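You operate a simulated robot arm through the tools that you are given. There is no shell and no other tool. Be economical: measure what you need, move in short steps, check, and stop when the job is done.

Carry out the task below with a simulated robot arm. There is one attempt and no reset: what you move stays moved.

TASK
Take the grey filter and leave it on the top of the tool trolley. Put the 5/8 flare nut from the top of table a on the silver valve plate there and the 3/4 flare nut on the yellow gauge. Fetch the ball valve and set it on the white notepad. Put two of the sanding blocks from the top of table a on the top of the ice maker. Any order will do. Set down upright: ball valve.

Only the result counts: the job must be done as asked and must still hold three seconds after the hand-in. Knocking over, shifting, dropping, spilling or breaking anything else fails it.

THE ROBOT
A 7-joint arm with a two-finger parallel gripper on a trunk, on a base that drives. Base frame: it is fixed to the floor where the robot stands at the start and does not move with it; the origin is under the middle of the robot, x ahead of it, y to its left, z up. Lengths are in cm, angles in rad, forces in N, time in s.
With the tool pointing down near the work surface it reaches from about 10 to 62 cm from the robot's upright axis, wherever it stands. Its first joint turns from -2.897 to 2.897 rad. Places, roughly: ball valve (11x5x7 cm) [30, -230, 80]; flare nut [25, -250, 75]; grey filter (22x2x27 cm) [60, 0, 40]; notepad (30x22x2 cm) [40, -250, 80]; sanding block [25, -300, 75]; sanding block (7x4x5 cm) [20, -310, 80]; top of the ice maker [-170, -290, 80]; top of the tool trolley [-180, 60, 90]; valve plate [25, -325, 75]; yellow gauge [50, -325, 75]. Payload 1.57 kg.
The TCP is the grasp point between the finger pads, 3 cm short of the fingertips. In the tool frame z runs along the fingers and y along their closing line. Largest opening 8 cm; finger width 1.7, thickness 1.2; the body of the gripper, 4 by 8.2 cm, starts 8 cm behind the TCP.
Orientation is that of the tool frame in the base frame, as a unit quaternion [x, y, z, w]. With the fingers straight down and closing along the base's y, the tool's x points along the base's -x, its y along +y and its z along -z.

THE INTERFACE
- The arm moves only by the tool apply_moves. Its argument "rows" is a list that holds one entry, the list of rows, each a list of 6 numbers: the shift along the base's x, y, z in units of 40 mm (1.0 is 40 mm), then the turn, a rotation vector about the base's x, y, z in units of 5 degrees (1.0 is 5 degrees). In form: [[[tx, ty, tz, wx, wy, wz], ...]]. A call has 1 to 10 rows; each row shifts and turns the commanded pose from where the row before left it. "claw" is the finger opening in cm, from 0 to 8, set as the call begins (left out, the last holds). A call with a number of a shift or a turn outside -1 to 1 is refused whole. Each row takes 0.2 s and may step no farther than 5 cm and 0.15 rad from the row before; otherwise, or with a gripper value out of range, the whole call is refused. A pose out of reach is approached as far as the arm can. The call stops where the force on the tool passes 40 N (or 10 N more than at its start, if that is more) or the arm is blocked; 0.2 s more then pass. Each finger travels about 7.2 cm/s and halts on what it meets, pressing with about 30 N; the grip force reading is that of the motor and also rises with nothing between the fingers. The clock runs only during rows and for 0.2 s after the last one: add rows that do not move to give the fingers time. It gives the time, the measured TCP pose, the force on the tool (base axes), the opening and the grip force at its end, in the units of the frame above (readings bear some noise), with the torque about the TCP (base axes, N m) and any sound that the robot's microphone picked up.
- Cameras (640 x 400 px; columns grow to the right, rows downward): "scene" is now at [0.7, 13.56, 129.69]; the picture's right is [-0.09, -1.00, 0.00], its down [-0.81, 0.07, -0.58] and it looks along [0.57, -0.05, -0.82] (base axes); focal length 253 px, centre (320, 200). "wrist" rides on the gripper at [7.2, -0.7, -12.2] in the tool frame; the picture's right is [0.09, 1.00, 0.00], its down [-0.84, 0.08, -0.54] and it looks along [-0.54, 0.05, 0.84] (tool axes); focal length 238 px, centre (320, 200). There is no depth. A picture from a camera that has moved, and an enlarged one, comes with that camera's place and axes in the base frame and with its lens. The place of the scene camera against the robot may be out by one fixed shift of up to 2.5 cm in any direction.
- grab_frame(camera): a new picture of that camera. It takes no simulated time.
- lift_body(by): slides the trunk up (or, below 0, down) by that many cm; the arm and the scene camera ride with it, the base frame stays. It gives what a move gives, with no picture.
- drive_base(legs): drives the robot by 1 to 6 legs, each [ahead, left, turn to the left] in cm, cm and rad, along the robot's own axes; the way and the turn of a leg run together, so that a leg with both is an arc; at most 150 cm and 3.142 rad a leg. The arm and the cameras ride along, it lands a little off, and it stops where it bumps. It gives what a move gives.
- head_to(pan, tilt): turns the head with the scene camera to pan (to the left, within 1.501 rad either way) and tilt (down, from -0.506 to 1.204), counted from straight ahead of the robot. It gives what a move gives.
- zoom(camera, box): a new picture of the part [left, top, right, bottom] of that camera's present view, enlarged. It takes no simulated time.
- job_done(): hands the job in; it is judged then, once.

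Go step by step. Nothing tells you exact positions but the pictures and the camera data: compare them with the known pose of the tool, close in by small moves and look again before you grip or let go. The budget is 186 turns and 164 pictures, counting those below and the enlarged ones. Unless the task says otherwise, let go and move clear before handing in, and close with one line.

The tools are called after "Call:" as name(argument=value, ...) on one line, values as JSON. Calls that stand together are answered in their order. apply_moves: Moves the arm, as the interface text tells. Its arguments: {"type":"object","properties":{"rows":{"type":"array","items":{"type":"array","items":{"type":"array","items":{"type":"number"}}}},"claw":{"type":"number"}},"required":["rows"]} The other tools are called the same way: lift_body (by) slides the trunk up or down; drive_base (legs) drives the base; head_to (pan, tilt) turns the head that bears the scene camera; grab_frame (camera) takes a picture; zoom (camera, box) takes an enlarged picture of a part of a camera's view; job_done () hands the job in.

At the start:

```text
time: 0.0
position: [32.86, 5.94, 57.87]
ee_rot: [0.0, 1.0, 0.0, 0.0]
force: [0.3, 0.9, -0.2]
moment: [0.03, 0.0, 0.01]
width: 8.03
finger_force: 0.0
trunk travel left (down, up): [-12.5, 35.5]
robot x, y, heading: [0.24, 0.14, -0.003]
head pan, tilt: [-0.087, 0.956]
```

scene: 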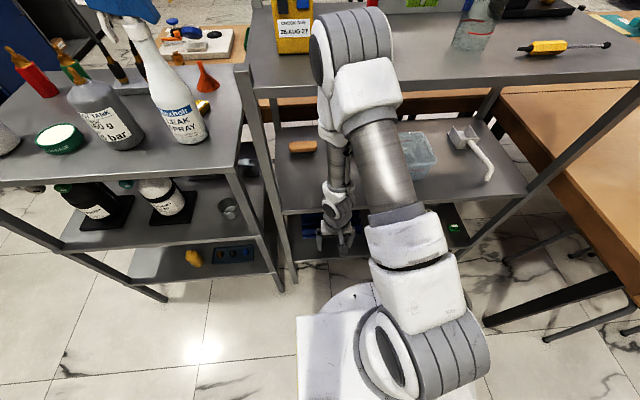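
wrist: 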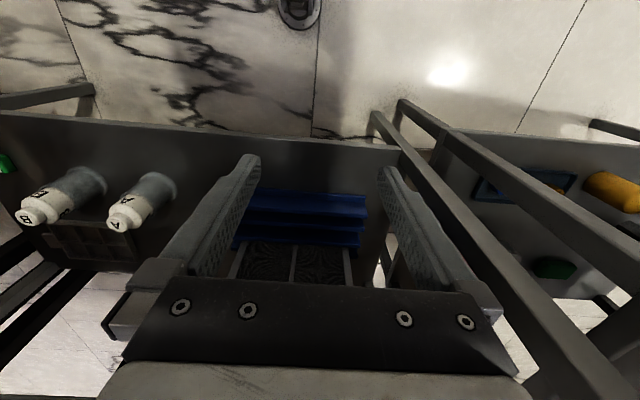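

I see shelves ahead with the arm in front; the filter should be on a lower shelf near [60,0,40]. I'll look around with the head first.

Call:
head_to(pan=0, tilt=0.6)

Call:
grab_frame(camera="scene")

Call:
head_to(pan=-1.2, tilt=0.4)

Call:
grab_frame(camera="scene")

Call:
head_to(pan=1.4, tilt=0.4)

Call:
grab_frame(camera="scene")

```text
time: 0.8
position: [32.73, 5.85, 57.72]
ee_rot: [0.001, 1.0, 0.0, -0.001]
force: [-0.5, 0.0, -0.6]
moment: [0.01, 0.02, -0.02]
width: 8.01
finger_force: 0.0
trunk travel left (down, up): [-12.5, 35.5]
robot x, y, heading: [0.09, 0.01, 0.001]
head pan, tilt: [0.0, 0.6]
```

```text
161 pictures are left
camera scene: at [2.33, 14.19, 132.57], right [0.0, -1.0, 0.0], down [-0.57, 0.0, -0.82], along [0.82, 0.0, -0.57], focal length 253 px, centre (320, 200)
```

scene: 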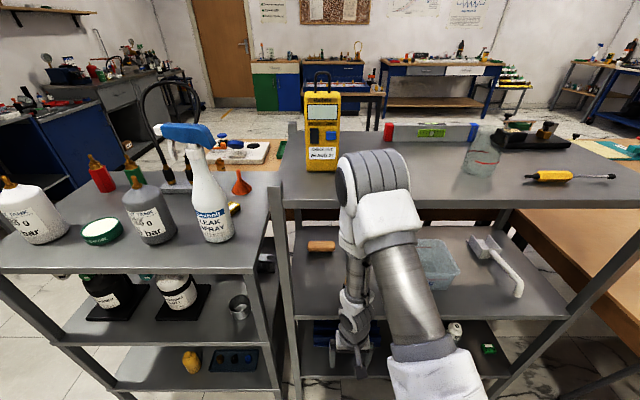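

```text
time: 2.2
position: [32.72, 6.06, 57.81]
ee_rot: [0.0, 1.0, 0.0, 0.001]
force: [0.1, 1.1, -0.4]
moment: [-0.03, 0.02, 0.03]
width: 7.99
finger_force: 0.0
trunk travel left (down, up): [-12.5, 35.5]
robot x, y, heading: [-0.03, -0.03, 0.002]
head pan, tilt: [-1.201, 0.4]
```

```text
160 pictures are left
camera scene: at [-3.15, 5.56, 134.4], right [-0.93, -0.36, 0.0], down [-0.14, 0.36, -0.92], along [0.33, -0.86, -0.39], focal length 253 px, centre (320, 200)
```

scene: 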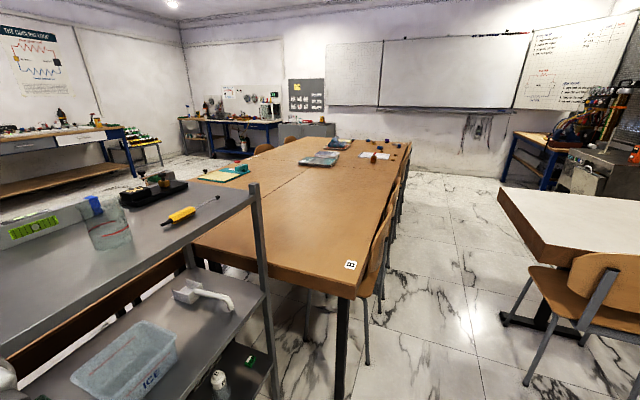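

```text
time: 4.6
position: [32.82, 6.0, 57.76]
ee_rot: [0.0, 1.0, 0.0, 0.0]
force: [-0.4, 0.2, 0.1]
moment: [0.02, 0.0, 0.0]
width: 8.01
finger_force: 0.0
trunk travel left (down, up): [-12.5, 35.5]
robot x, y, heading: [0.12, 0.33, -0.001]
head pan, tilt: [1.4, 0.4]
```

```text
159 pictures are left
camera scene: at [-4.93, 23.32, 134.4], right [0.99, -0.17, 0.0], down [-0.07, -0.38, -0.92], along [0.16, 0.91, -0.39], focal length 253 px, centre (320, 200)
```

scene: 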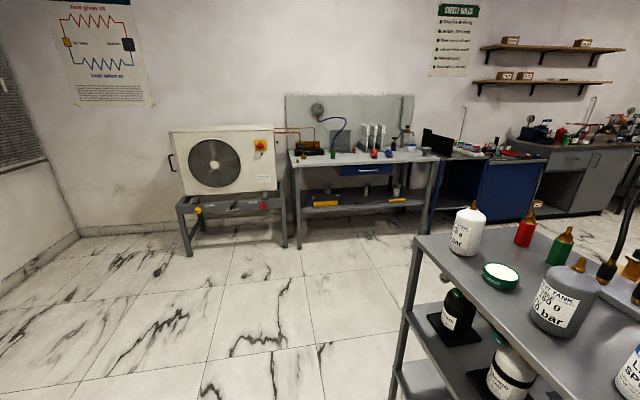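

The long brown table (table a) is to the right. Now I back away a little to see the lower shelf where the filter is.

Call:
drive_base(legs=[[-40, 0, 0]])

Call:
head_to(pan=0.0, tilt=0.75)

Call:
grab_frame(camera="scene")

Call:
grab_frame(camera="wrist")

```text
time: 7.7
position: [-7.01, 5.86, 57.73]
ee_rot: [0.0, 1.0, 0.0, 0.0]
force: [-0.1, 0.9, 0.6]
moment: [0.01, 0.02, -0.01]
width: 7.99
finger_force: 0.0
trunk travel left (down, up): [-12.5, 35.5]
robot x, y, heading: [-39.71, 0.15, 0.001]
head pan, tilt: [1.4, 0.4]
```

```text
time: 9.2
position: [-6.87, 6.03, 57.84]
ee_rot: [0.0, 1.0, 0.0, 0.0]
force: [-0.7, -1.0, 0.2]
moment: [-0.01, 0.01, 0.0]
width: 7.98
finger_force: 0.0
trunk travel left (down, up): [-12.5, 35.5]
robot x, y, heading: [-39.63, -0.02, -0.0]
head pan, tilt: [0.0, 0.75]
```

```text
158 pictures are left
camera scene: at [-37.96, 14.21, 131.29], right [0.0, -1.0, 0.0], down [-0.68, 0.0, -0.73], along [0.73, 0.0, -0.68], focal length 253 px, centre (320, 200)
```

scene: 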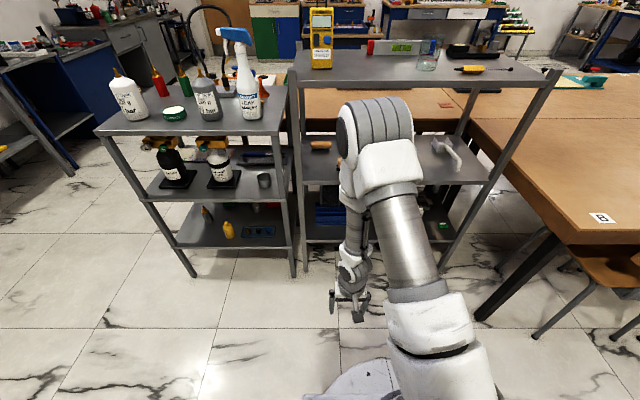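

```text
157 pictures are left
camera wrist: at [-14.14, 5.27, 70.04], right [-0.09, 1.0, 0.0], down [0.84, 0.08, 0.54], along [0.54, 0.05, -0.84], focal length 238 px, centre (320, 200)
```

wrist: 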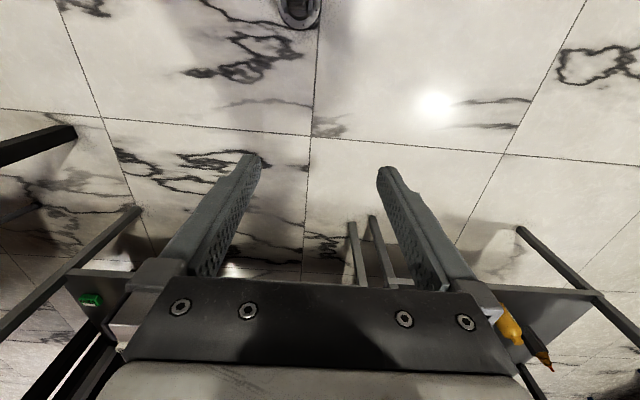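

I tilt the gripper forward so the wrist camera can look in at the shelves.

Call:
apply_moves(rows=[[[0, 0, 0, 0, -1, 0], [0, 0, 0, 0, -1, 0], [0, 0, 0, 0, -1, 0], [0, 0, 0, 0, -1, 0], [0, 0, 0, 0, -1, 0], [0, 0, 0, 0, -1, 0], [0, 0, 0, 0, -1, 0], [0, 0, 0, 0, -1, 0], [0, 0, 0, 0, -1, 0]]])

Call:
grab_frame(camera="wrist")

```text
time: 11.2
position: [-5.45, 5.85, 58.88]
ee_rot: [0.004, 0.917, 0.001, 0.4]
force: [-0.2, 0.5, 0.5]
moment: [0.03, -0.01, 0.02]
width: 8.02
finger_force: 0.0
out of reach, approached as far as the arm can: row 7
trunk travel left (down, up): [-12.5, 35.5]
robot x, y, heading: [-39.59, 0.01, -0.0]
head pan, tilt: [0.0, 0.75]
```

```text
156 pictures are left
camera wrist: at [-19.2, 5.44, 62.06], right [-0.06, 1.0, -0.06], down [0.17, 0.07, 0.98], along [0.98, 0.04, -0.18], focal length 238 px, centre (320, 200)
```

wrist: 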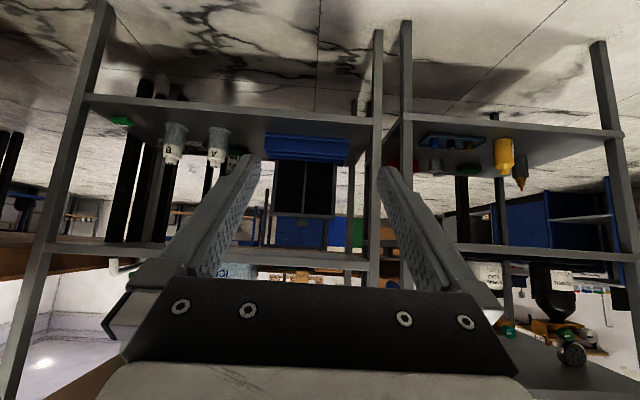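

Call:
zoom(camera="wrist", box=[220, 80, 420, 300])

Call:
zoom(camera="scene", box=[270, 130, 470, 260])

```text
1.82 times, centred on (320, 190) of wrist
camera zoom: at [-19.2, 5.44, 62.06], right [-0.06, 1.0, -0.06], down [0.17, 0.07, 0.98], along [0.98, 0.04, -0.18], focal length 433 px, centre (320, 218)
```

zoom: 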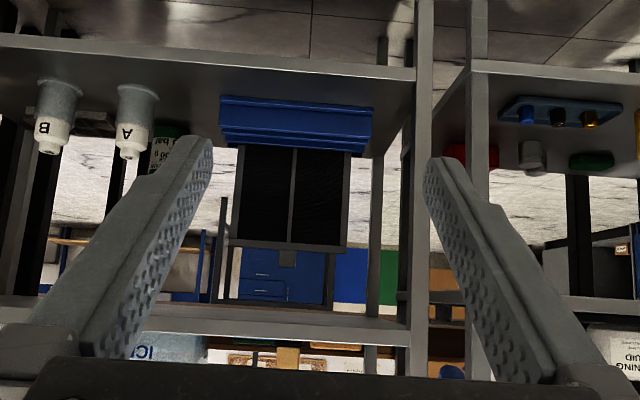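

```text
3.08 times, centred on (370, 195) of scene
camera zoom: at [-37.95, 14.2, 131.3], right [0.0, -1.0, 0.0], down [-0.68, 0.0, -0.73], along [0.73, 0.0, -0.68], focal length 778 px, centre (166, 215)
```

zoom: 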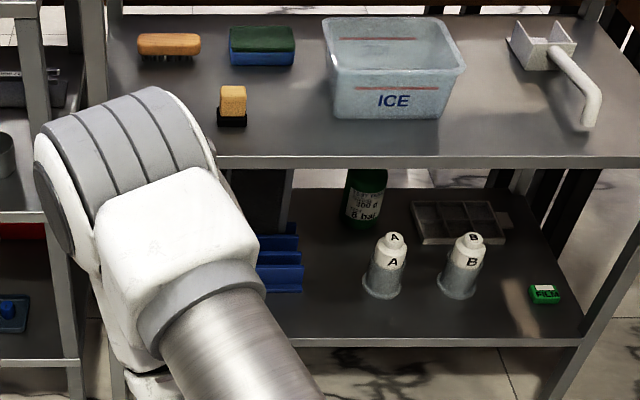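

Call:
drive_base(legs=[[0, -28, 0]])

Call:
lift_body(by=-12.5)

Call:
head_to(pan=0.2, tilt=0.75)

Call:
zoom(camera="scene", box=[200, 100, 440, 260])

Call:
grab_frame(camera="wrist")

```text
time: 13.9
position: [-5.11, -21.75, 58.89]
ee_rot: [0.004, 0.916, 0.005, 0.401]
force: [-0.1, 0.1, 0.0]
moment: [0.03, 0.01, 0.03]
width: 7.99
finger_force: 0.1
trunk travel left (down, up): [-12.5, 35.5]
robot x, y, heading: [-39.94, -28.29, 0.002]
head pan, tilt: [0.0, 0.75]
```

```text
time: 15.5
position: [-4.84, -21.7, 46.93]
ee_rot: [0.005, 0.914, 0.006, 0.405]
force: [0.0, -0.6, 0.1]
moment: [0.01, -0.03, 0.01]
width: 8.0
finger_force: 0.1
trunk travel left (down, up): [0.0, 48.0]
robot x, y, heading: [-39.81, -28.05, -0.006]
head pan, tilt: [0.0, 0.75]
```

```text
time: 16.2
position: [-4.7, -21.63, 46.92]
ee_rot: [0.005, 0.913, 0.007, 0.407]
force: [0.0, -0.4, 0.3]
moment: [0.0, 0.02, 0.0]
width: 7.99
finger_force: 0.1
trunk travel left (down, up): [0.0, 48.0]
robot x, y, heading: [-39.86, -28.3, -0.002]
head pan, tilt: [0.201, 0.75]
```

```text
2.50 times, centred on (320, 180) of scene
camera zoom: at [-38.27, -12.34, 118.9], right [0.2, -0.98, 0.0], down [-0.67, -0.13, -0.73], along [0.72, 0.15, -0.68], focal length 632 px, centre (320, 250)
```

zoom: 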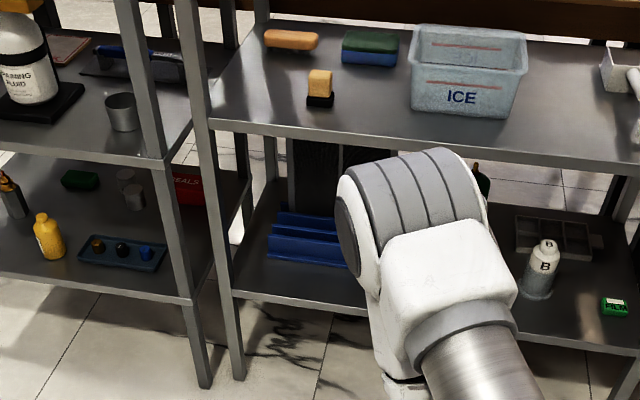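

```text
152 pictures are left
camera wrist: at [-18.7, -22.36, 49.83], right [-0.06, 1.0, -0.05], down [0.16, 0.06, 0.99], along [0.99, 0.05, -0.16], focal length 238 px, centre (320, 200)
```

wrist: 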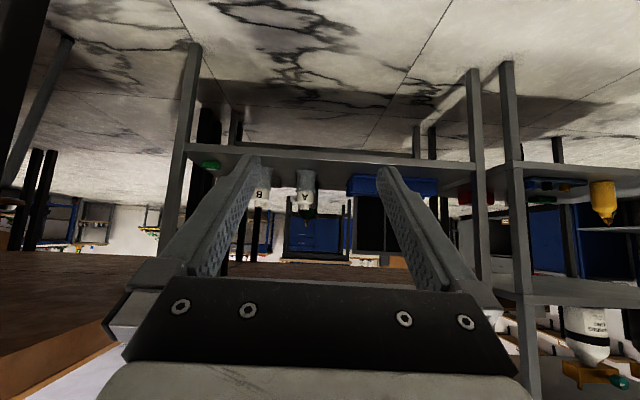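

The filter stands upright in a blue rack on the bottom shelf, facing the front, so it must be taken by its side edge with fingers pointing +y. I test that arm posture in free space first.

Call:
apply_moves(rows=[[[0.3, 0, 0, 0, 1, 0], [0.3, 0, 0, 0, 1, 0], [0.3, 0, 0, 0, 1, 0], [0.3, 0, 0, 0, 1, 0], [0, 0, 0, 0, 1, 0], [0, 0, 0, 0, 1, 0], [0, 0, 0, 0, 1, 0], [0, 0, 0, 0, 1, 0], [0, 0, 0, 0, 1, 0]]])

Call:
apply_moves(rows=[[[0.2, 0, 0, 0, 0, -1], [0.2, 0, 0, 0, 0, -1], [0.2, 0, 0, 0, 0, -1], [0.2, 0, 0, 0, 0, -1], [0.2, 0, 0, 0, 0, -1], [0, 0, 0, 0, 0, -1], [0, 0, 0, 0, 0, -1], [0, 0, 0, 0, 0, -1], [0, 0, 0, 0, 0, -1]]])

Call:
apply_moves(rows=[[[0, 0, 0, 0, 0, -1], [0, 0, 0, 0, 0, -1], [0, 0, 0, 0, 0, -1], [0, 0, 0, 0, 0, -1], [0, 0, 0, 0, 0, -1], [0, 0, 0, 0, 0, -1], [0, 0, 0, 0, 0, -1], [0, 0, 0, 0, 0, -1], [0, 0, 0, 0, 0, -1]]])

Call:
apply_moves(rows=[[[0.3, 0.3, 0, 1, 0, 0], [0.3, 0.3, 0, 1, 0, 0], [0.3, 0.3, 0, 1, 0, 0], [0, 0.3, 0, 1, 0, 0], [0, 0.3, 0, 1, 0, 0], [0, 0, 0, 1, 0, 0], [0, 0, 0, 1, 0, 0], [0, 0, 0, 1, 0, 0], [0, 0, 0, 1, 0, 0]]])

```text
time: 18.2
position: [-0.28, -21.73, 46.37]
ee_rot: [0.006, 1.0, 0.002, 0.02]
force: [-0.2, 0.0, 0.2]
moment: [-0.03, 0.01, 0.04]
width: 8.01
finger_force: 0.0
trunk travel left (down, up): [0.0, 48.0]
robot x, y, heading: [-39.86, -27.96, -0.002]
head pan, tilt: [0.201, 0.75]
```

```text
time: 20.2
position: [3.69, -21.82, 46.38]
ee_rot: [0.388, 0.921, -0.005, 0.02]
force: [-0.2, 0.3, -0.1]
moment: [-0.01, 0.03, 0.02]
width: 8.01
finger_force: 0.0
trunk travel left (down, up): [0.0, 48.0]
robot x, y, heading: [-39.66, -28.08, -0.002]
head pan, tilt: [0.201, 0.75]
```

```text
time: 22.2
position: [3.77, -21.56, 46.25]
ee_rot: [0.711, 0.702, -0.012, 0.017]
force: [-0.2, -0.4, 0.1]
moment: [-0.02, 0.02, 0.04]
width: 8.01
finger_force: 0.1
trunk travel left (down, up): [0.0, 48.0]
robot x, y, heading: [-40.28, -28.22, 0.003]
head pan, tilt: [0.201, 0.75]
```

```text
time: 24.2
position: [7.43, -15.59, 46.33]
ee_rot: [0.663, 0.655, 0.258, -0.256]
force: [0.6, 0.4, -0.6]
moment: [-0.01, 0.01, 0.02]
width: 8.03
finger_force: 0.2
trunk travel left (down, up): [0.0, 48.0]
robot x, y, heading: [-39.93, -28.3, -0.001]
head pan, tilt: [0.201, 0.75]
```

Call:
apply_moves(rows=[[[0, 0, 0, 1, 0, 0], [0, 0, 0, 1, 0, 0], [0, 0, 0, 1, 0, 0], [0, 0, 0, 1, 0, 0], [0, 0, 0, 1, 0, 0], [0, 0, 0, 1, 0, 0], [0, 0, 0, 1, 0, 0], [0, 0, 0, 1, 0, 0], [0, 0, 0, 1, 0, 0]]])

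Call:
head_to(pan=0.1, tilt=0.9)

Call:
grab_frame(camera="scene")

Call:
grab_frame(camera="wrist")

```text
time: 26.2
position: [7.26, -15.75, 46.29]
ee_rot: [0.514, 0.506, 0.489, -0.491]
force: [0.3, -0.1, 0.0]
moment: [-0.02, 0.0, -0.03]
width: 8.03
finger_force: 0.0
trunk travel left (down, up): [0.0, 48.0]
robot x, y, heading: [-39.66, -28.1, -0.007]
head pan, tilt: [0.201, 0.75]
```

```text
time: 26.9
position: [7.36, -15.64, 46.34]
ee_rot: [0.514, 0.506, 0.488, -0.491]
force: [0.4, 1.1, -0.6]
moment: [-0.03, 0.04, -0.02]
width: 8.01
finger_force: 0.1
trunk travel left (down, up): [0.0, 48.0]
robot x, y, heading: [-39.93, -28.25, -0.004]
head pan, tilt: [0.099, 0.901]
```

```text
151 pictures are left
camera scene: at [-38.75, -13.13, 117.6], right [0.1, -1.0, 0.0], down [-0.78, -0.08, -0.62], along [0.62, 0.06, -0.78], focal length 253 px, centre (320, 200)
```

scene: 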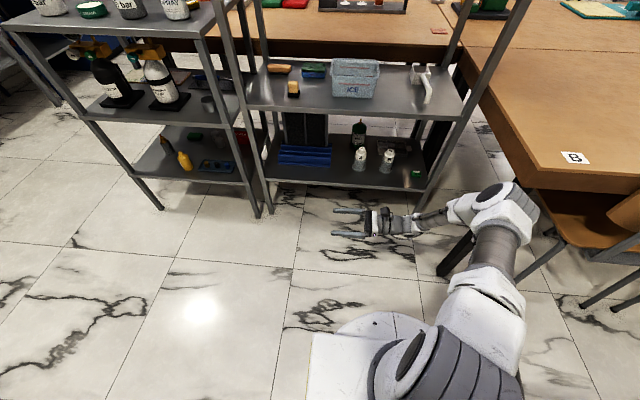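

```text
150 pictures are left
camera wrist: at [6.63, -27.64, 54.11], right [1.0, 0.0, 0.08], down [0.07, -0.58, -0.81], along [0.05, 0.82, -0.58], focal length 238 px, centre (320, 200)
```

wrist: 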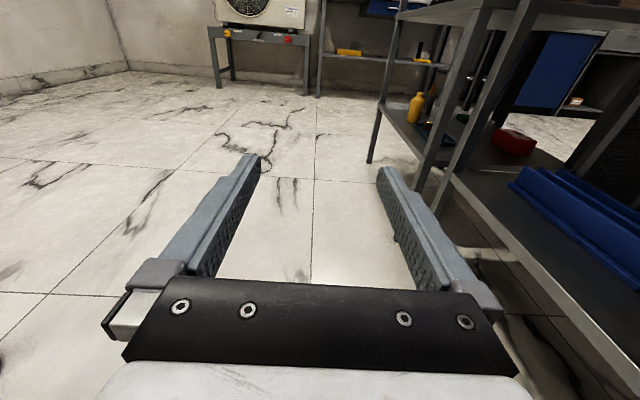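

Call:
zoom(camera="wrist", box=[440, 0, 640, 300])

Call:
zoom(camera="scene", box=[220, 60, 480, 220])

Call:
zoom(camera="scene", box=[280, 150, 600, 400])

```text
1.33 times, centred on (540, 150) of wrist
camera zoom: at [6.63, -27.64, 54.11], right [1.0, 0.0, 0.08], down [0.07, -0.58, -0.81], along [0.05, 0.82, -0.58], focal length 318 px, centre (27, 267)
```

zoom: 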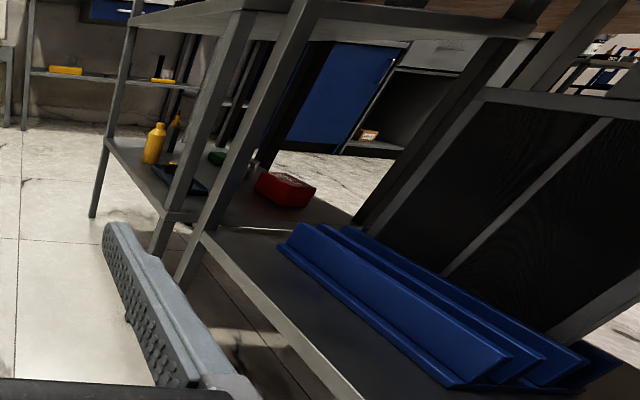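

```text
2.46 times, centred on (350, 140) of scene
camera zoom: at [-38.75, -13.13, 117.6], right [0.1, -1.0, 0.0], down [-0.78, -0.08, -0.62], along [0.62, 0.06, -0.78], focal length 622 px, centre (246, 348)
```

zoom: 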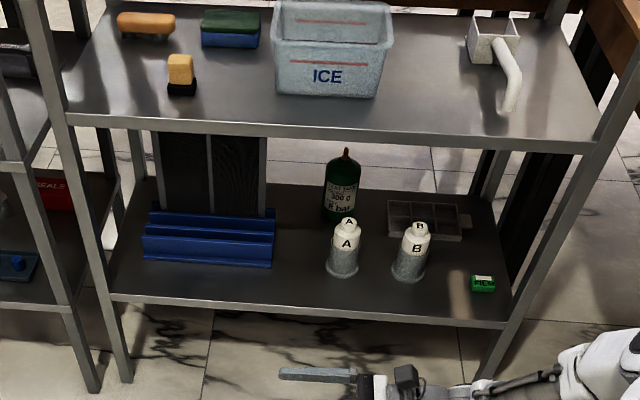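

```text
1.60 times, centred on (440, 275) of scene
camera zoom: at [-38.75, -13.13, 117.6], right [0.1, -1.0, 0.0], down [-0.78, -0.08, -0.62], along [0.62, 0.06, -0.78], focal length 404 px, centre (128, 80)
```

zoom: 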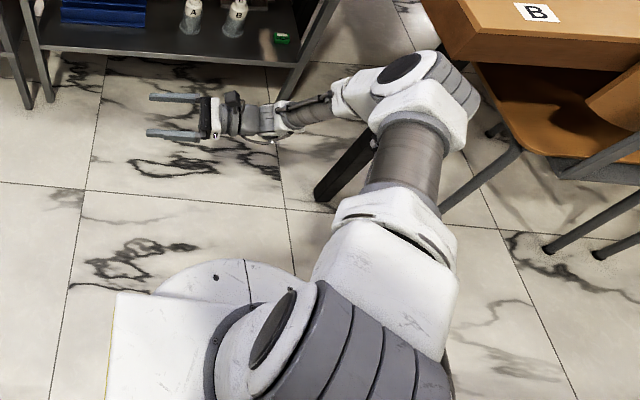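

The arm can do the side pose, with a slim forearm. I'll shape the posture in free space, then drive it in; first I move the base left and back.

Call:
drive_base(legs=[[-8, 33, 0]])

Call:
apply_moves(rows=[[[0.8, -0.6, 0.1, 0, 0, 0], [0.8, -0.6, 0.1, 0, 0, 0], [0.8, -0.6, 0.1, 0, 0, 0], [0.8, -0.6, 0.1, 0, 0, 0], [0.6, -0.8, 0.2, 0, 0, 0], [0.6, -0.8, 0.2, 0, 0, 0], [0.3, -0.6, 0.1, 0, 0, 0]]])

Call:
head_to(pan=-0.3, tilt=0.8)

Call:
grab_frame(camera="scene")

Call:
grab_frame(camera="wrist")

```text
time: 30.0
position: [-0.73, 17.29, 46.34]
ee_rot: [0.515, 0.506, 0.488, -0.491]
force: [-0.6, -0.2, 0.3]
moment: [-0.04, 0.0, 0.01]
width: 8.01
finger_force: 0.1
trunk travel left (down, up): [0.0, 48.0]
robot x, y, heading: [-47.71, 4.82, -0.001]
head pan, tilt: [0.099, 0.901]
```

```text
time: 31.6
position: [12.59, 0.75, 52.34]
ee_rot: [0.515, 0.506, 0.487, -0.491]
force: [0.4, -0.5, 0.8]
moment: [0.01, 0.03, 0.01]
width: 8.02
finger_force: 0.0
out of reach, approached as far as the arm can: row 5, 6, 7
trunk travel left (down, up): [0.0, 48.0]
robot x, y, heading: [-47.74, 5.07, -0.004]
head pan, tilt: [0.099, 0.901]
```

```text
time: 32.5
position: [12.52, 0.69, 52.19]
ee_rot: [0.515, 0.506, 0.489, -0.49]
force: [0.1, -0.1, -0.4]
moment: [0.01, -0.01, 0.01]
width: 8.02
finger_force: 0.0
trunk travel left (down, up): [0.0, 48.0]
robot x, y, heading: [-47.74, 5.13, -0.001]
head pan, tilt: [-0.3, 0.799]
```

```text
146 pictures are left
camera scene: at [-46.48, 16.88, 118.39], right [-0.3, -0.95, 0.0], down [-0.68, 0.21, -0.7], along [0.67, -0.21, -0.72], focal length 253 px, centre (320, 200)
```

scene: 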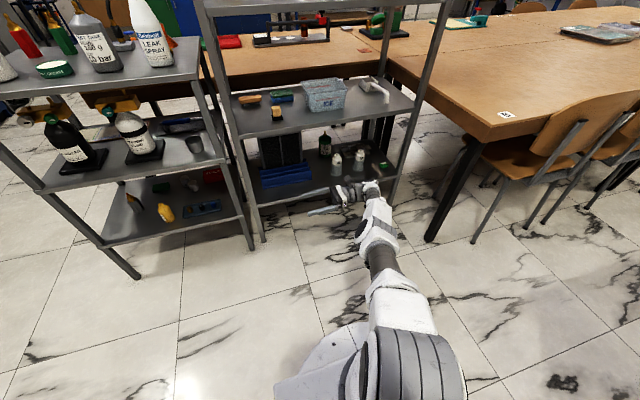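

```text
145 pictures are left
camera wrist: at [11.93, -11.21, 59.94], right [1.0, 0.0, 0.08], down [0.06, -0.58, -0.81], along [0.05, 0.82, -0.58], focal length 238 px, centre (320, 200)
```

wrist: 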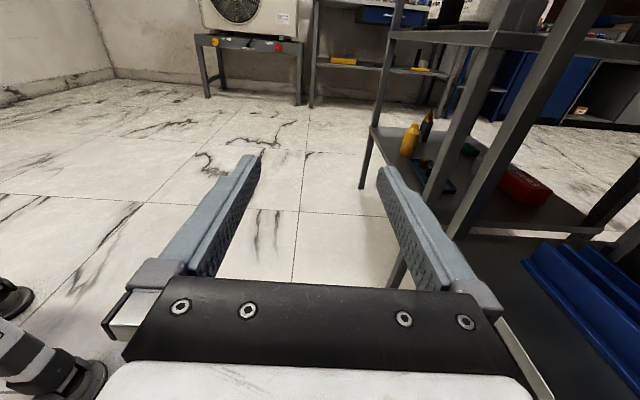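

Call:
zoom(camera="scene", box=[260, 140, 460, 300])

Call:
zoom(camera="wrist", box=[440, 0, 640, 400])

```text
2.50 times, centred on (360, 220) of scene
camera zoom: at [-46.48, 16.88, 118.39], right [-0.3, -0.95, 0.0], down [-0.68, 0.21, -0.7], along [0.67, -0.21, -0.72], focal length 632 px, centre (220, 150)
```

zoom: 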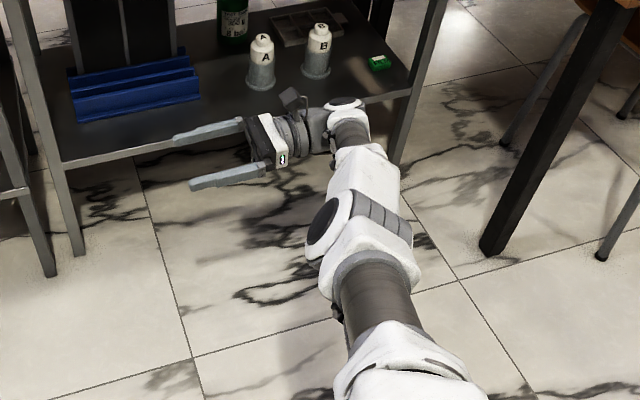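

```text
1.00 times, centred on (540, 200) of wrist (not enlarged: the box is as wide or as high as the picture)
camera zoom: at [11.93, -11.21, 59.94], right [1.0, 0.0, 0.08], down [0.06, -0.58, -0.81], along [0.05, 0.82, -0.58], focal length 238 px, centre (100, 200)
```

zoom: 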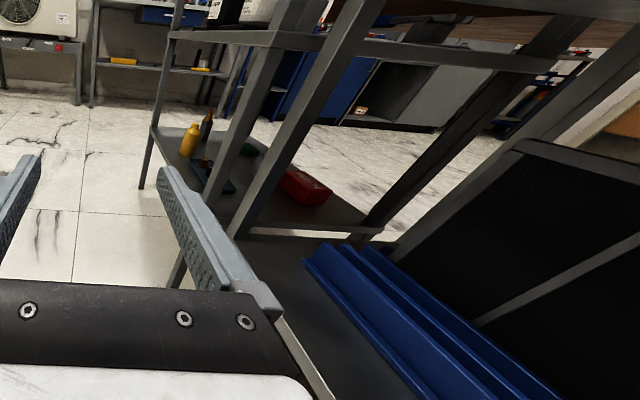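

The arm is near full stretch, and the elbow would sit at the shelf edge. I try a posture with the forearm straight ahead and hand turned left, so the robot can stay further back.

Call:
apply_moves(rows=[[[0, 0.9, 0, 0, 0, 0], [0, 0.9, 0, 0, 0, 0], [0, 0.9, 0, 0, 0, 0], [0, 0.9, 0, 0, 0, 0], [0.2, 0.9, 0, 0, 0, 0], [0.3, 0.9, 0, 0, 0, 0], [0.5, 0.9, 0, 0, 0, 0], [0.5, 0, 0, 0, 0, 0]]])

Call:
head_to(pan=-0.1, tilt=0.8)

Call:
grab_frame(camera="scene")

```text
time: 34.2
position: [17.97, 22.24, 51.59]
ee_rot: [0.515, 0.507, 0.488, -0.49]
force: [-0.5, 0.7, -1.3]
moment: [-0.01, -0.05, 0.02]
width: 8.01
finger_force: 0.0
out of reach, approached as far as the arm can: row 1, 2, 3, 4, 6, 7, 8
trunk travel left (down, up): [0.0, 48.0]
robot x, y, heading: [-48.06, 4.91, -0.004]
head pan, tilt: [-0.3, 0.799]
```

```text
time: 35.0
position: [18.08, 22.16, 51.56]
ee_rot: [0.515, 0.505, 0.489, -0.49]
force: [-0.3, -0.2, 0.3]
moment: [0.04, 0.01, 0.02]
width: 7.99
finger_force: 0.1
trunk travel left (down, up): [0.0, 48.0]
robot x, y, heading: [-47.92, 5.14, -0.006]
head pan, tilt: [-0.099, 0.799]
```

```text
142 pictures are left
camera scene: at [-46.16, 18.46, 118.39], right [-0.1, -0.99, 0.0], down [-0.71, 0.07, -0.7], along [0.69, -0.07, -0.72], focal length 253 px, centre (320, 200)
```

scene: 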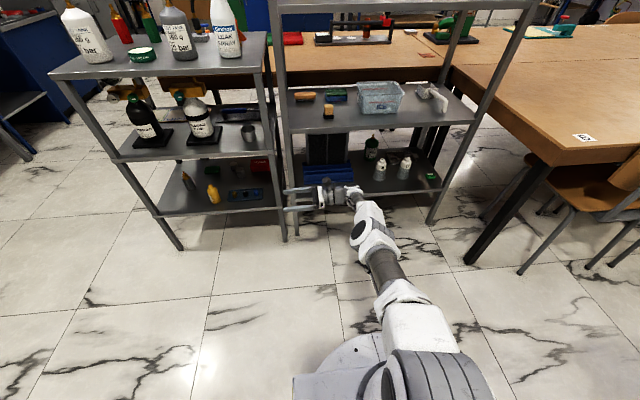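

I measure the elbow height by parallax from two head pans.

Call:
head_to(pan=-0.9, tilt=0.9)

Call:
grab_frame(camera="scene")

Call:
head_to(pan=0.5, tilt=0.9)

Call:
grab_frame(camera="scene")

```text
time: 36.1
position: [18.03, 22.12, 51.56]
ee_rot: [0.515, 0.506, 0.488, -0.49]
force: [0.4, 0.0, -0.3]
moment: [0.01, -0.01, 0.03]
width: 8.01
finger_force: 0.0
trunk travel left (down, up): [0.0, 48.0]
robot x, y, heading: [-47.72, 5.27, -0.005]
head pan, tilt: [-0.901, 0.901]
```

```text
141 pictures are left
camera scene: at [-49.5, 13.36, 117.6], right [-0.78, -0.62, 0.0], down [-0.49, 0.61, -0.62], along [0.38, -0.49, -0.78], focal length 253 px, centre (320, 200)
```

scene: 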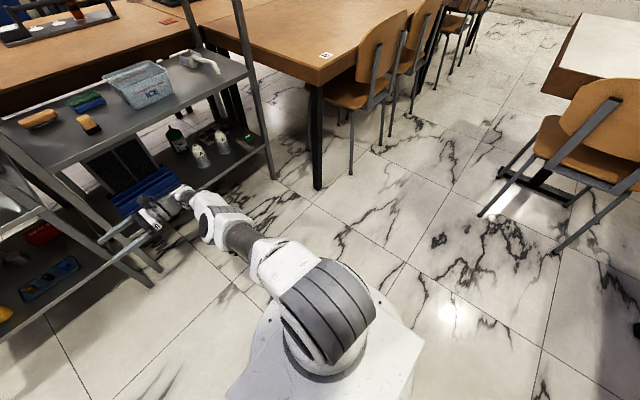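

```text
time: 37.6
position: [18.0, 22.11, 51.51]
ee_rot: [0.515, 0.506, 0.489, -0.49]
force: [1.0, -0.4, 0.2]
moment: [-0.01, -0.02, 0.04]
width: 8.01
finger_force: 0.1
trunk travel left (down, up): [0.0, 48.0]
robot x, y, heading: [-47.46, 5.08, -0.005]
head pan, tilt: [0.499, 0.901]
```

```text
140 pictures are left
camera scene: at [-47.54, 22.88, 117.6], right [0.48, -0.88, 0.0], down [-0.69, -0.37, -0.62], along [0.55, 0.3, -0.78], focal length 253 px, centre (320, 200)
```

scene: 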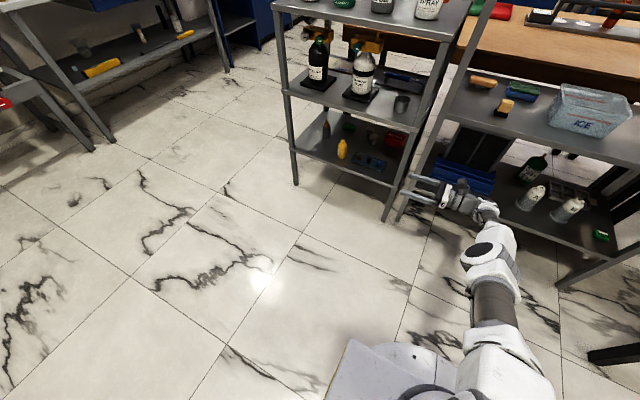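

Call:
apply_moves(rows=[[[0, 0, -0.4, 0, 0, -1], [0, 0, -0.5, 0, 0, -1], [0, 0, -0.5, 0, 0, 0], [0.3, 0, -0.45, 0, 0, 0], [0.5, 0, 0, 0, 0, 0], [0.5, 0, 0, 0, 0, 0]]])

Call:
zoom(camera="scene", box=[360, 140, 600, 380])

Call:
head_to(pan=-0.9, tilt=0.9)

Call:
zoom(camera="scene", box=[80, 140, 320, 380])

```text
time: 39.0
position: [18.51, 22.11, 45.24]
ee_rot: [0.557, 0.459, 0.529, -0.446]
force: [-0.3, 1.0, -0.8]
moment: [0.02, 0.0, -0.04]
width: 7.99
finger_force: 0.1
out of reach, approached as far as the arm can: row 4, 5, 6
trunk travel left (down, up): [0.0, 48.0]
robot x, y, heading: [-47.71, 4.8, -0.003]
head pan, tilt: [0.499, 0.901]
```

```text
1.67 times, centred on (480, 260) of scene
camera zoom: at [-47.55, 22.88, 117.6], right [0.48, -0.88, 0.0], down [-0.69, -0.37, -0.62], along [0.55, 0.3, -0.78], focal length 421 px, centre (53, 100)
```

zoom: 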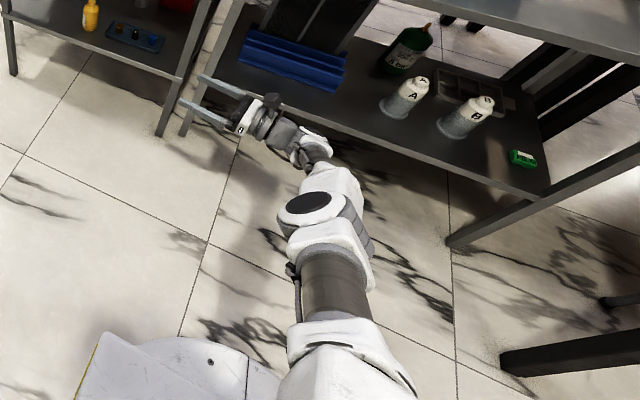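

```text
time: 40.6
position: [18.57, 22.06, 45.15]
ee_rot: [0.557, 0.459, 0.53, -0.446]
force: [0.0, 0.6, 0.4]
moment: [0.01, -0.01, -0.01]
width: 7.97
finger_force: 0.1
trunk travel left (down, up): [0.0, 48.0]
robot x, y, heading: [-47.83, 4.95, -0.003]
head pan, tilt: [-0.901, 0.901]
```

```text
1.67 times, centred on (200, 260) of scene
camera zoom: at [-49.51, 13.36, 117.6], right [-0.79, -0.62, 0.0], down [-0.49, 0.62, -0.62], along [0.38, -0.49, -0.78], focal length 421 px, centre (520, 100)
```

zoom: 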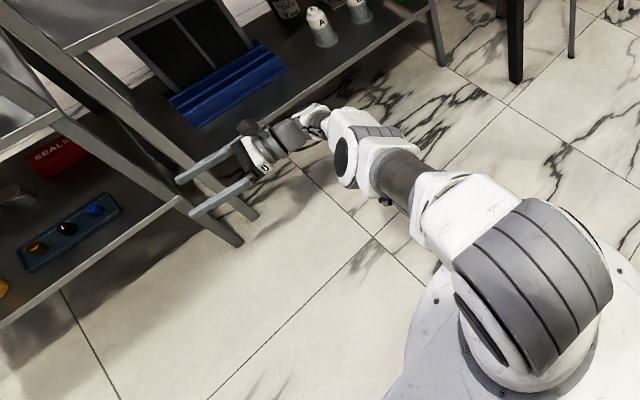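

The side grab is tight under the mid shelf lip. Before committing I want a close front view of the filter to see whether its frame bars stand proud and can be gripped.

Call:
apply_moves(rows=[[[-0.5, -0.6, 0.1, 0, 0, -1], [-0.5, -0.6, 0.1, 0, 0, -1], [-0.5, -0.6, 0.1, 0, 0, -1], [-0.5, -0.6, 0.1, 0, 0, -1], [0, 0, 0, 0, 0, -1], [0, 0, 0, 0, 0, -1], [0, 0, 0, 0, 0, -1], [0, 0, 0, 0, 0, -1]]])

Call:
apply_moves(rows=[[[0, 0, 0, 0, 0, -1], [0, 0, 0, 0, 0, -1], [0, 0, 0, 0, 0, -1], [0, 0, 0, 0, 0, -1], [0, 0, 0, 0, 0, -1], [0, 0, 0, 0, 0, -1], [0, 0, 0, 0, 0, -1], [0, 0, 0, 0, 0, -1]]])

Call:
drive_base(legs=[[20, 0, 0]])

Call:
grab_frame(camera="wrist")

```text
time: 42.4
position: [10.51, 12.38, 46.66]
ee_rot: [0.681, 0.241, 0.65, -0.238]
force: [0.3, 0.1, -0.5]
moment: [-0.01, -0.01, 0.03]
width: 7.99
finger_force: 0.1
trunk travel left (down, up): [0.0, 48.0]
robot x, y, heading: [-47.71, 5.3, -0.006]
head pan, tilt: [-0.901, 0.901]
```

```text
time: 44.2
position: [10.57, 12.37, 46.61]
ee_rot: [0.721, -0.007, 0.692, -0.001]
force: [-0.4, -0.3, 0.8]
moment: [0.0, 0.01, 0.02]
width: 7.98
finger_force: 0.2
trunk travel left (down, up): [0.0, 48.0]
robot x, y, heading: [-47.72, 4.97, -0.005]
head pan, tilt: [-0.901, 0.901]
```

```text
time: 46.1
position: [30.59, 12.42, 46.69]
ee_rot: [0.722, -0.007, 0.692, -0.001]
force: [-1.1, -0.3, -0.2]
moment: [-0.01, -0.02, 0.01]
width: 8.01
finger_force: 0.0
trunk travel left (down, up): [0.0, 48.0]
robot x, y, heading: [-27.57, 5.01, -0.004]
head pan, tilt: [-0.901, 0.901]
```

```text
137 pictures are left
camera wrist: at [18.69, 13.06, 54.42], right [0.0, -1.0, 0.08], down [-0.58, -0.06, -0.81], along [0.82, -0.05, -0.58], focal length 238 px, centre (320, 200)
```

wrist: 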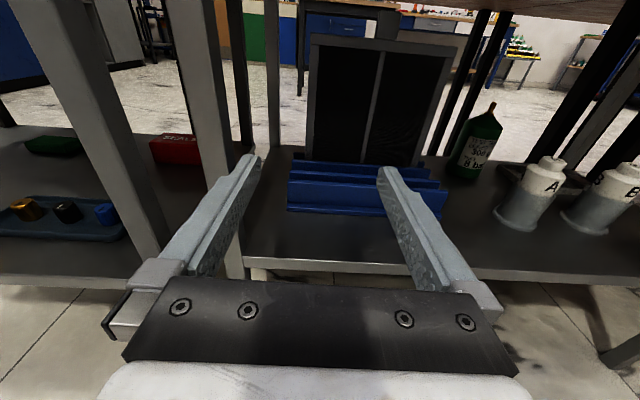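

Call:
zoom(camera="wrist", box=[270, 20, 470, 220])

Call:
zoom(camera="wrist", box=[370, 20, 460, 80])

```text
2.00 times, centred on (370, 120) of wrist
camera zoom: at [18.69, 13.06, 54.42], right [0.0, -1.0, 0.08], down [-0.58, -0.06, -0.81], along [0.82, -0.05, -0.58], focal length 477 px, centre (220, 360)
```

zoom: 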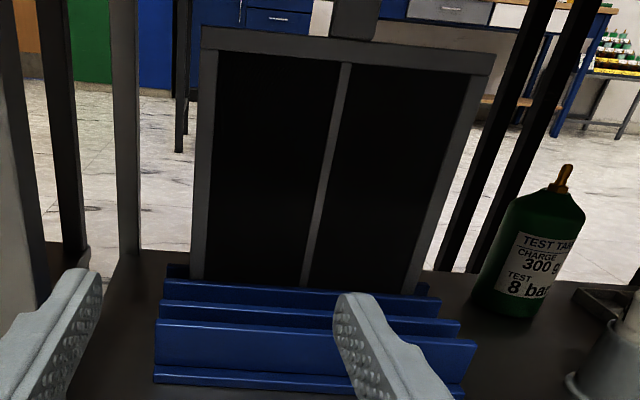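

```text
6.67 times, centred on (415, 50) of wrist
camera zoom: at [18.69, 13.06, 54.42], right [0.0, -1.0, 0.08], down [-0.58, -0.06, -0.81], along [0.82, -0.05, -0.58], focal length 1589 px, centre (-313, 1200)
```

zoom: 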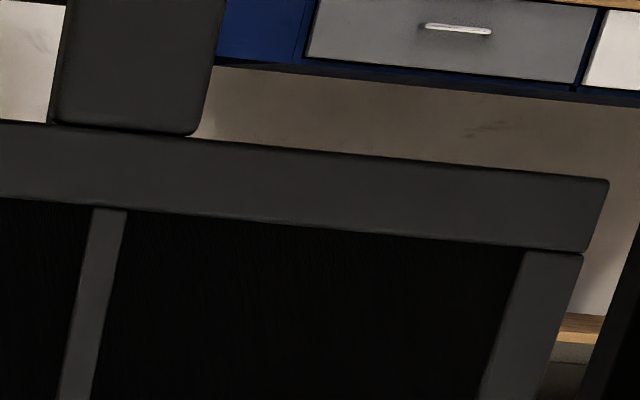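

The filter has a grey handle tab on top of its frame, which can be gripped from the front with fingers closing along y. I back up, and roll the hand so the camera is underneath.

Call:
drive_base(legs=[[-22, 0, 0]])

Call:
apply_moves(rows=[[[0, 0, 0.3, -1, 0, 0], [0, 0, 0.3, -1, 0, 0], [0, 0, 0.3, -1, 0, 0], [0, 0, 0.3, -1, 0, 0], [0, 0, 0.3, -1, 0, 0], [0, 0, 0, -1, 0, 0], [0, 0, 0, -1, 0, 0], [0, 0, 0, -1, 0, 0], [0, 0, 0, -1, 0, 0], [0, 0, 0, -1, 0, 0]]])

Call:
apply_moves(rows=[[[0, 0, 0, -1, 0, 0], [0, 0, 0, -1, 0, 0], [0, 0, 0, -1, 0, 0], [0, 0, 0, -1, 0, 0], [0, 0, 0, -1, 0, 0], [0, 0, 0, -1, 0, 0], [0, 0, 0, -1, 0, 0], [0, 0, 0, -1, 0, 0], [0, 0, 0, -1, 0, 0]]])

Call:
apply_moves(rows=[[[0, 0, 0, -1, 0, 0], [0, 0, 0, -1, 0, 0], [0, 0, 0, -1, 0, 0], [0, 0, 0, -1, 0, 0], [0, 0, 0, -1, 0, 0], [0, 0, 0, -1, 0, 0], [0, 0, 0, -1, 0, 0], [0, 0, 0, -1, 0, 0], [0, 0, 0, -1, 0, 0]]])

Call:
apply_moves(rows=[[[0, 0, 0, -1, 0, 0], [0, 0, 0, -1, 0, 0], [0, 0, 0, -1, 0, 0], [0, 0, 0, -1, 0, 0], [0, 0, 0, -1, 0, 0], [0, 0, 0, -1, 0, 0], [0, 0, 0, -1, 0, 0], [0, 0, 0, -1, 0, 0]]])

Call:
grab_frame(camera="wrist")

```text
time: 48.2
position: [8.5, 12.4, 46.73]
ee_rot: [0.722, -0.007, 0.692, -0.001]
force: [-0.7, -0.3, 0.7]
moment: [0.03, 0.04, 0.0]
width: 8.0
finger_force: 0.0
trunk travel left (down, up): [0.0, 48.0]
robot x, y, heading: [-49.51, 4.92, -0.001]
head pan, tilt: [-0.901, 0.901]
```

```text
time: 50.4
position: [8.54, 12.33, 52.69]
ee_rot: [0.654, 0.287, 0.63, 0.305]
force: [0.7, -0.3, -0.9]
moment: [0.01, 0.04, 0.0]
width: 8.0
finger_force: 0.1
trunk travel left (down, up): [0.0, 48.0]
robot x, y, heading: [-49.59, 5.18, -0.003]
head pan, tilt: [-0.901, 0.901]
```

```text
time: 52.4
position: [8.51, 12.44, 52.66]
ee_rot: [0.488, 0.506, 0.472, 0.532]
force: [-1.5, -0.1, -0.1]
moment: [0.01, 0.02, -0.04]
width: 7.97
finger_force: 0.1
trunk travel left (down, up): [0.0, 48.0]
robot x, y, heading: [-49.81, 4.93, -0.003]
head pan, tilt: [-0.901, 0.901]
```

```text
time: 54.4
position: [8.52, 12.44, 52.68]
ee_rot: [0.245, 0.647, 0.246, 0.679]
force: [0.0, 0.7, 0.3]
moment: [-0.02, 0.02, 0.05]
width: 8.0
finger_force: 0.0
trunk travel left (down, up): [0.0, 48.0]
robot x, y, heading: [-50.13, 5.38, -0.004]
head pan, tilt: [-0.901, 0.901]
```

```text
time: 56.2
position: [8.2, -7.73, 49.95]
ee_rot: [-0.003, 0.693, 0.02, 0.721]
force: [-0.8, -0.7, 1.1]
moment: [0.01, -0.01, 0.01]
width: 8.0
finger_force: 0.0
out of reach, approached as far as the arm can: row 1, 2, 3, 4, 5, 6, 7, 8
trunk travel left (down, up): [0.0, 48.0]
robot x, y, heading: [-49.6, 5.08, -0.001]
head pan, tilt: [-0.901, 0.901]
```

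```text
134 pictures are left
camera wrist: at [-3.62, -8.72, 42.31], right [-0.03, 1.0, -0.07], down [-0.58, 0.04, 0.82], along [0.82, 0.06, 0.57], focal length 238 px, centre (320, 200)
```

wrist: 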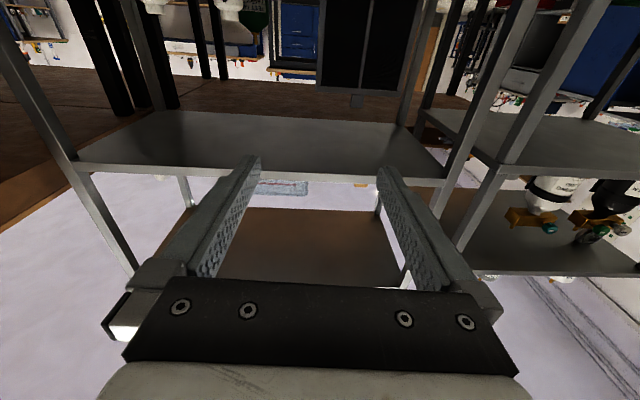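

Call:
head_to(pan=-0.3, tilt=0.8)

Call:
grab_frame(camera="scene")

Call:
zoom(camera="wrist", box=[270, 0, 470, 200])

```text
time: 57.2
position: [8.23, -7.84, 49.98]
ee_rot: [-0.001, 0.693, 0.02, 0.721]
force: [0.5, -0.3, 0.4]
moment: [0.0, -0.03, -0.01]
width: 8.01
finger_force: 0.1
trunk travel left (down, up): [0.0, 48.0]
robot x, y, heading: [-49.71, 4.96, -0.004]
head pan, tilt: [-0.3, 0.799]
```

```text
133 pictures are left
camera scene: at [-48.52, 16.9, 118.39], right [-0.3, -0.95, 0.0], down [-0.68, 0.22, -0.7], along [0.66, -0.21, -0.72], focal length 253 px, centre (320, 200)
```

scene: 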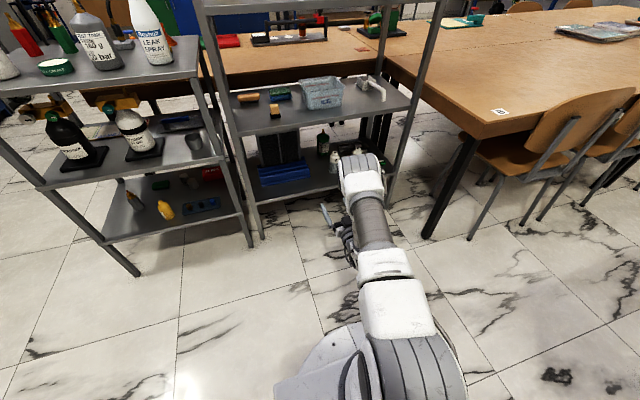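

```text
2.00 times, centred on (370, 100) of wrist
camera zoom: at [-3.64, -8.65, 42.3], right [-0.03, 1.0, -0.07], down [-0.58, 0.04, 0.82], along [0.82, 0.06, 0.57], focal length 477 px, centre (220, 400)
```

zoom: 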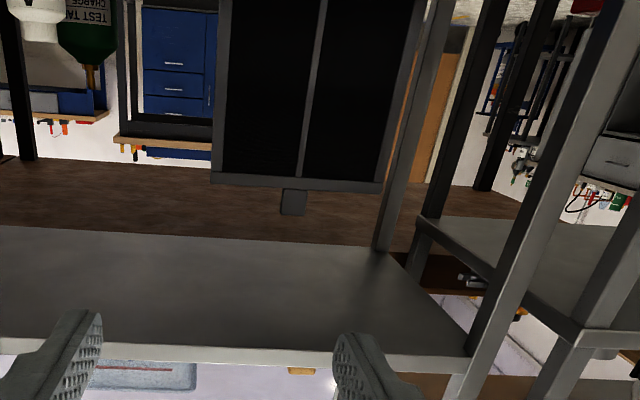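

The tab measures about [61, 3.5, 55.7], 3.3 cm wide. The hand needs a farther reach so the elbow stays out in front of the shelf; I drive back and stretch the arm.

Call:
drive_base(legs=[[-15, 0, 0]])

Call:
apply_moves(rows=[[[0.9, 0.2, 0.1, 0, 0, 0], [0.9, 0.2, 0.1, 0, 0, 0], [0.9, 0.2, 0.1, 0, 0, 0], [0.9, 0.2, 0.1, 0, 0, 0], [0.9, 0.2, 0.1, 0, 0, 0], [0.5, 0, 0.1, 0, 0, 0]]])

Call:
apply_moves(rows=[[[0, 0, 0, 0, -1, 0], [0, 0, 0, 0, -1, 0], [0, 0, 0, 0, -1, 0]]])

Call:
head_to(pan=0.2, tilt=0.8)

Call:
grab_frame(camera="scene")

```text
time: 58.8
position: [-6.45, -7.55, 49.92]
ee_rot: [-0.003, 0.693, 0.021, 0.721]
force: [-0.7, 0.5, -0.5]
moment: [-0.04, 0.02, 0.0]
width: 7.99
finger_force: 0.2
trunk travel left (down, up): [0.0, 48.0]
robot x, y, heading: [-64.55, 5.51, -0.003]
head pan, tilt: [-0.3, 0.799]
```

```text
time: 60.2
position: [13.63, -5.0, 52.41]
ee_rot: [-0.004, 0.693, 0.024, 0.72]
force: [0.1, -0.3, -0.4]
moment: [-0.01, 0.03, -0.02]
width: 8.0
finger_force: 0.1
out of reach, approached as far as the arm can: row 2, 3, 4
trunk travel left (down, up): [0.0, 48.0]
robot x, y, heading: [-64.75, 5.19, 0.0]
head pan, tilt: [-0.3, 0.799]
```

```text
time: 61.0
position: [13.65, -5.11, 52.45]
ee_rot: [-0.008, 0.593, 0.027, 0.805]
force: [0.6, -0.3, -0.1]
moment: [-0.02, 0.0, -0.02]
width: 7.99
finger_force: 0.1
trunk travel left (down, up): [0.0, 48.0]
robot x, y, heading: [-64.39, 5.26, -0.004]
head pan, tilt: [-0.3, 0.799]
```

```text
time: 61.9
position: [13.7, -5.13, 52.37]
ee_rot: [-0.007, 0.593, 0.025, 0.805]
force: [0.6, -0.1, -0.4]
moment: [0.01, 0.0, -0.01]
width: 7.99
finger_force: 0.1
trunk travel left (down, up): [0.0, 48.0]
robot x, y, heading: [-64.44, 4.92, -0.005]
head pan, tilt: [0.201, 0.799]
```

```text
131 pictures are left
camera scene: at [-63.09, 20.96, 118.39], right [0.2, -0.98, 0.0], down [-0.7, -0.14, -0.7], along [0.68, 0.14, -0.72], focal length 253 px, centre (320, 200)
```

scene: 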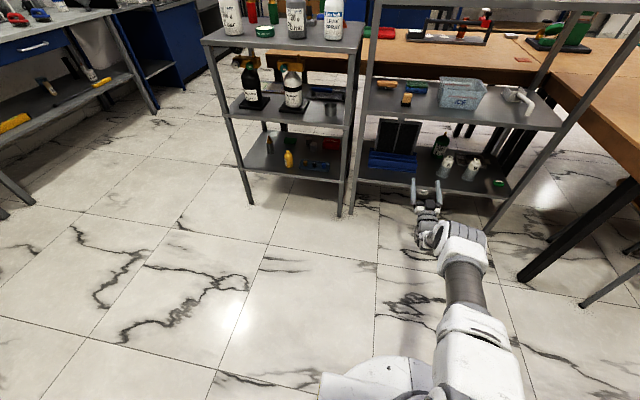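

The posture is good: tool pitched up 17° and elbow behind. I align in y and height, then drive in close.

Call:
drive_base(legs=[[0, 8.6, 0], [32, 0, 0]])

Call:
lift_body(by=3)

Call:
grab_frame(camera="wrist")

Call:
grab_frame(camera="scene")

```text
time: 65.5
position: [45.78, 3.51, 52.36]
ee_rot: [-0.007, 0.593, 0.025, 0.805]
force: [-0.1, 0.0, -0.6]
moment: [0.03, 0.0, -0.05]
width: 8.01
finger_force: 0.0
trunk travel left (down, up): [0.0, 48.0]
robot x, y, heading: [-32.63, 13.88, -0.003]
head pan, tilt: [0.201, 0.799]
```

```text
time: 66.2
position: [45.78, 3.6, 55.28]
ee_rot: [-0.007, 0.593, 0.026, 0.804]
force: [-0.2, 0.0, -0.6]
moment: [0.01, -0.01, 0.01]
width: 8.02
finger_force: 0.1
trunk travel left (down, up): [-3.0, 45.0]
robot x, y, heading: [-32.34, 13.79, -0.003]
head pan, tilt: [0.201, 0.799]
```

```text
130 pictures are left
camera wrist: at [36.36, 2.58, 44.92], right [-0.02, 1.0, -0.07], down [-0.77, 0.03, 0.64], along [0.64, 0.07, 0.77], focal length 238 px, centre (320, 200)
```

wrist: 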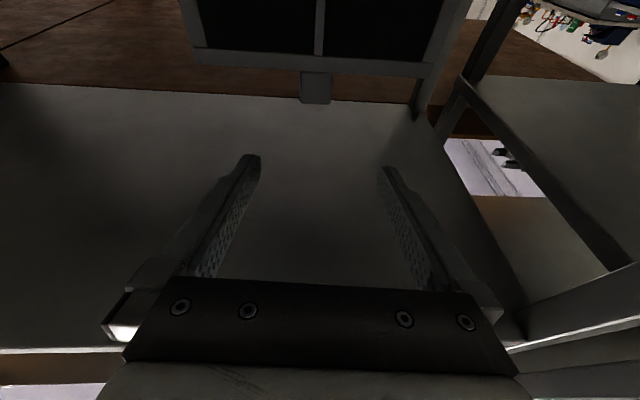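

```text
129 pictures are left
camera scene: at [-30.99, 29.5, 121.39], right [0.2, -0.98, 0.0], down [-0.7, -0.14, -0.7], along [0.68, 0.14, -0.72], focal length 253 px, centre (320, 200)
```

scene: 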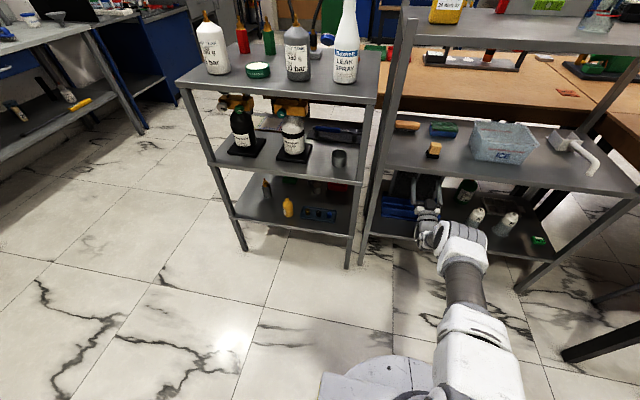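

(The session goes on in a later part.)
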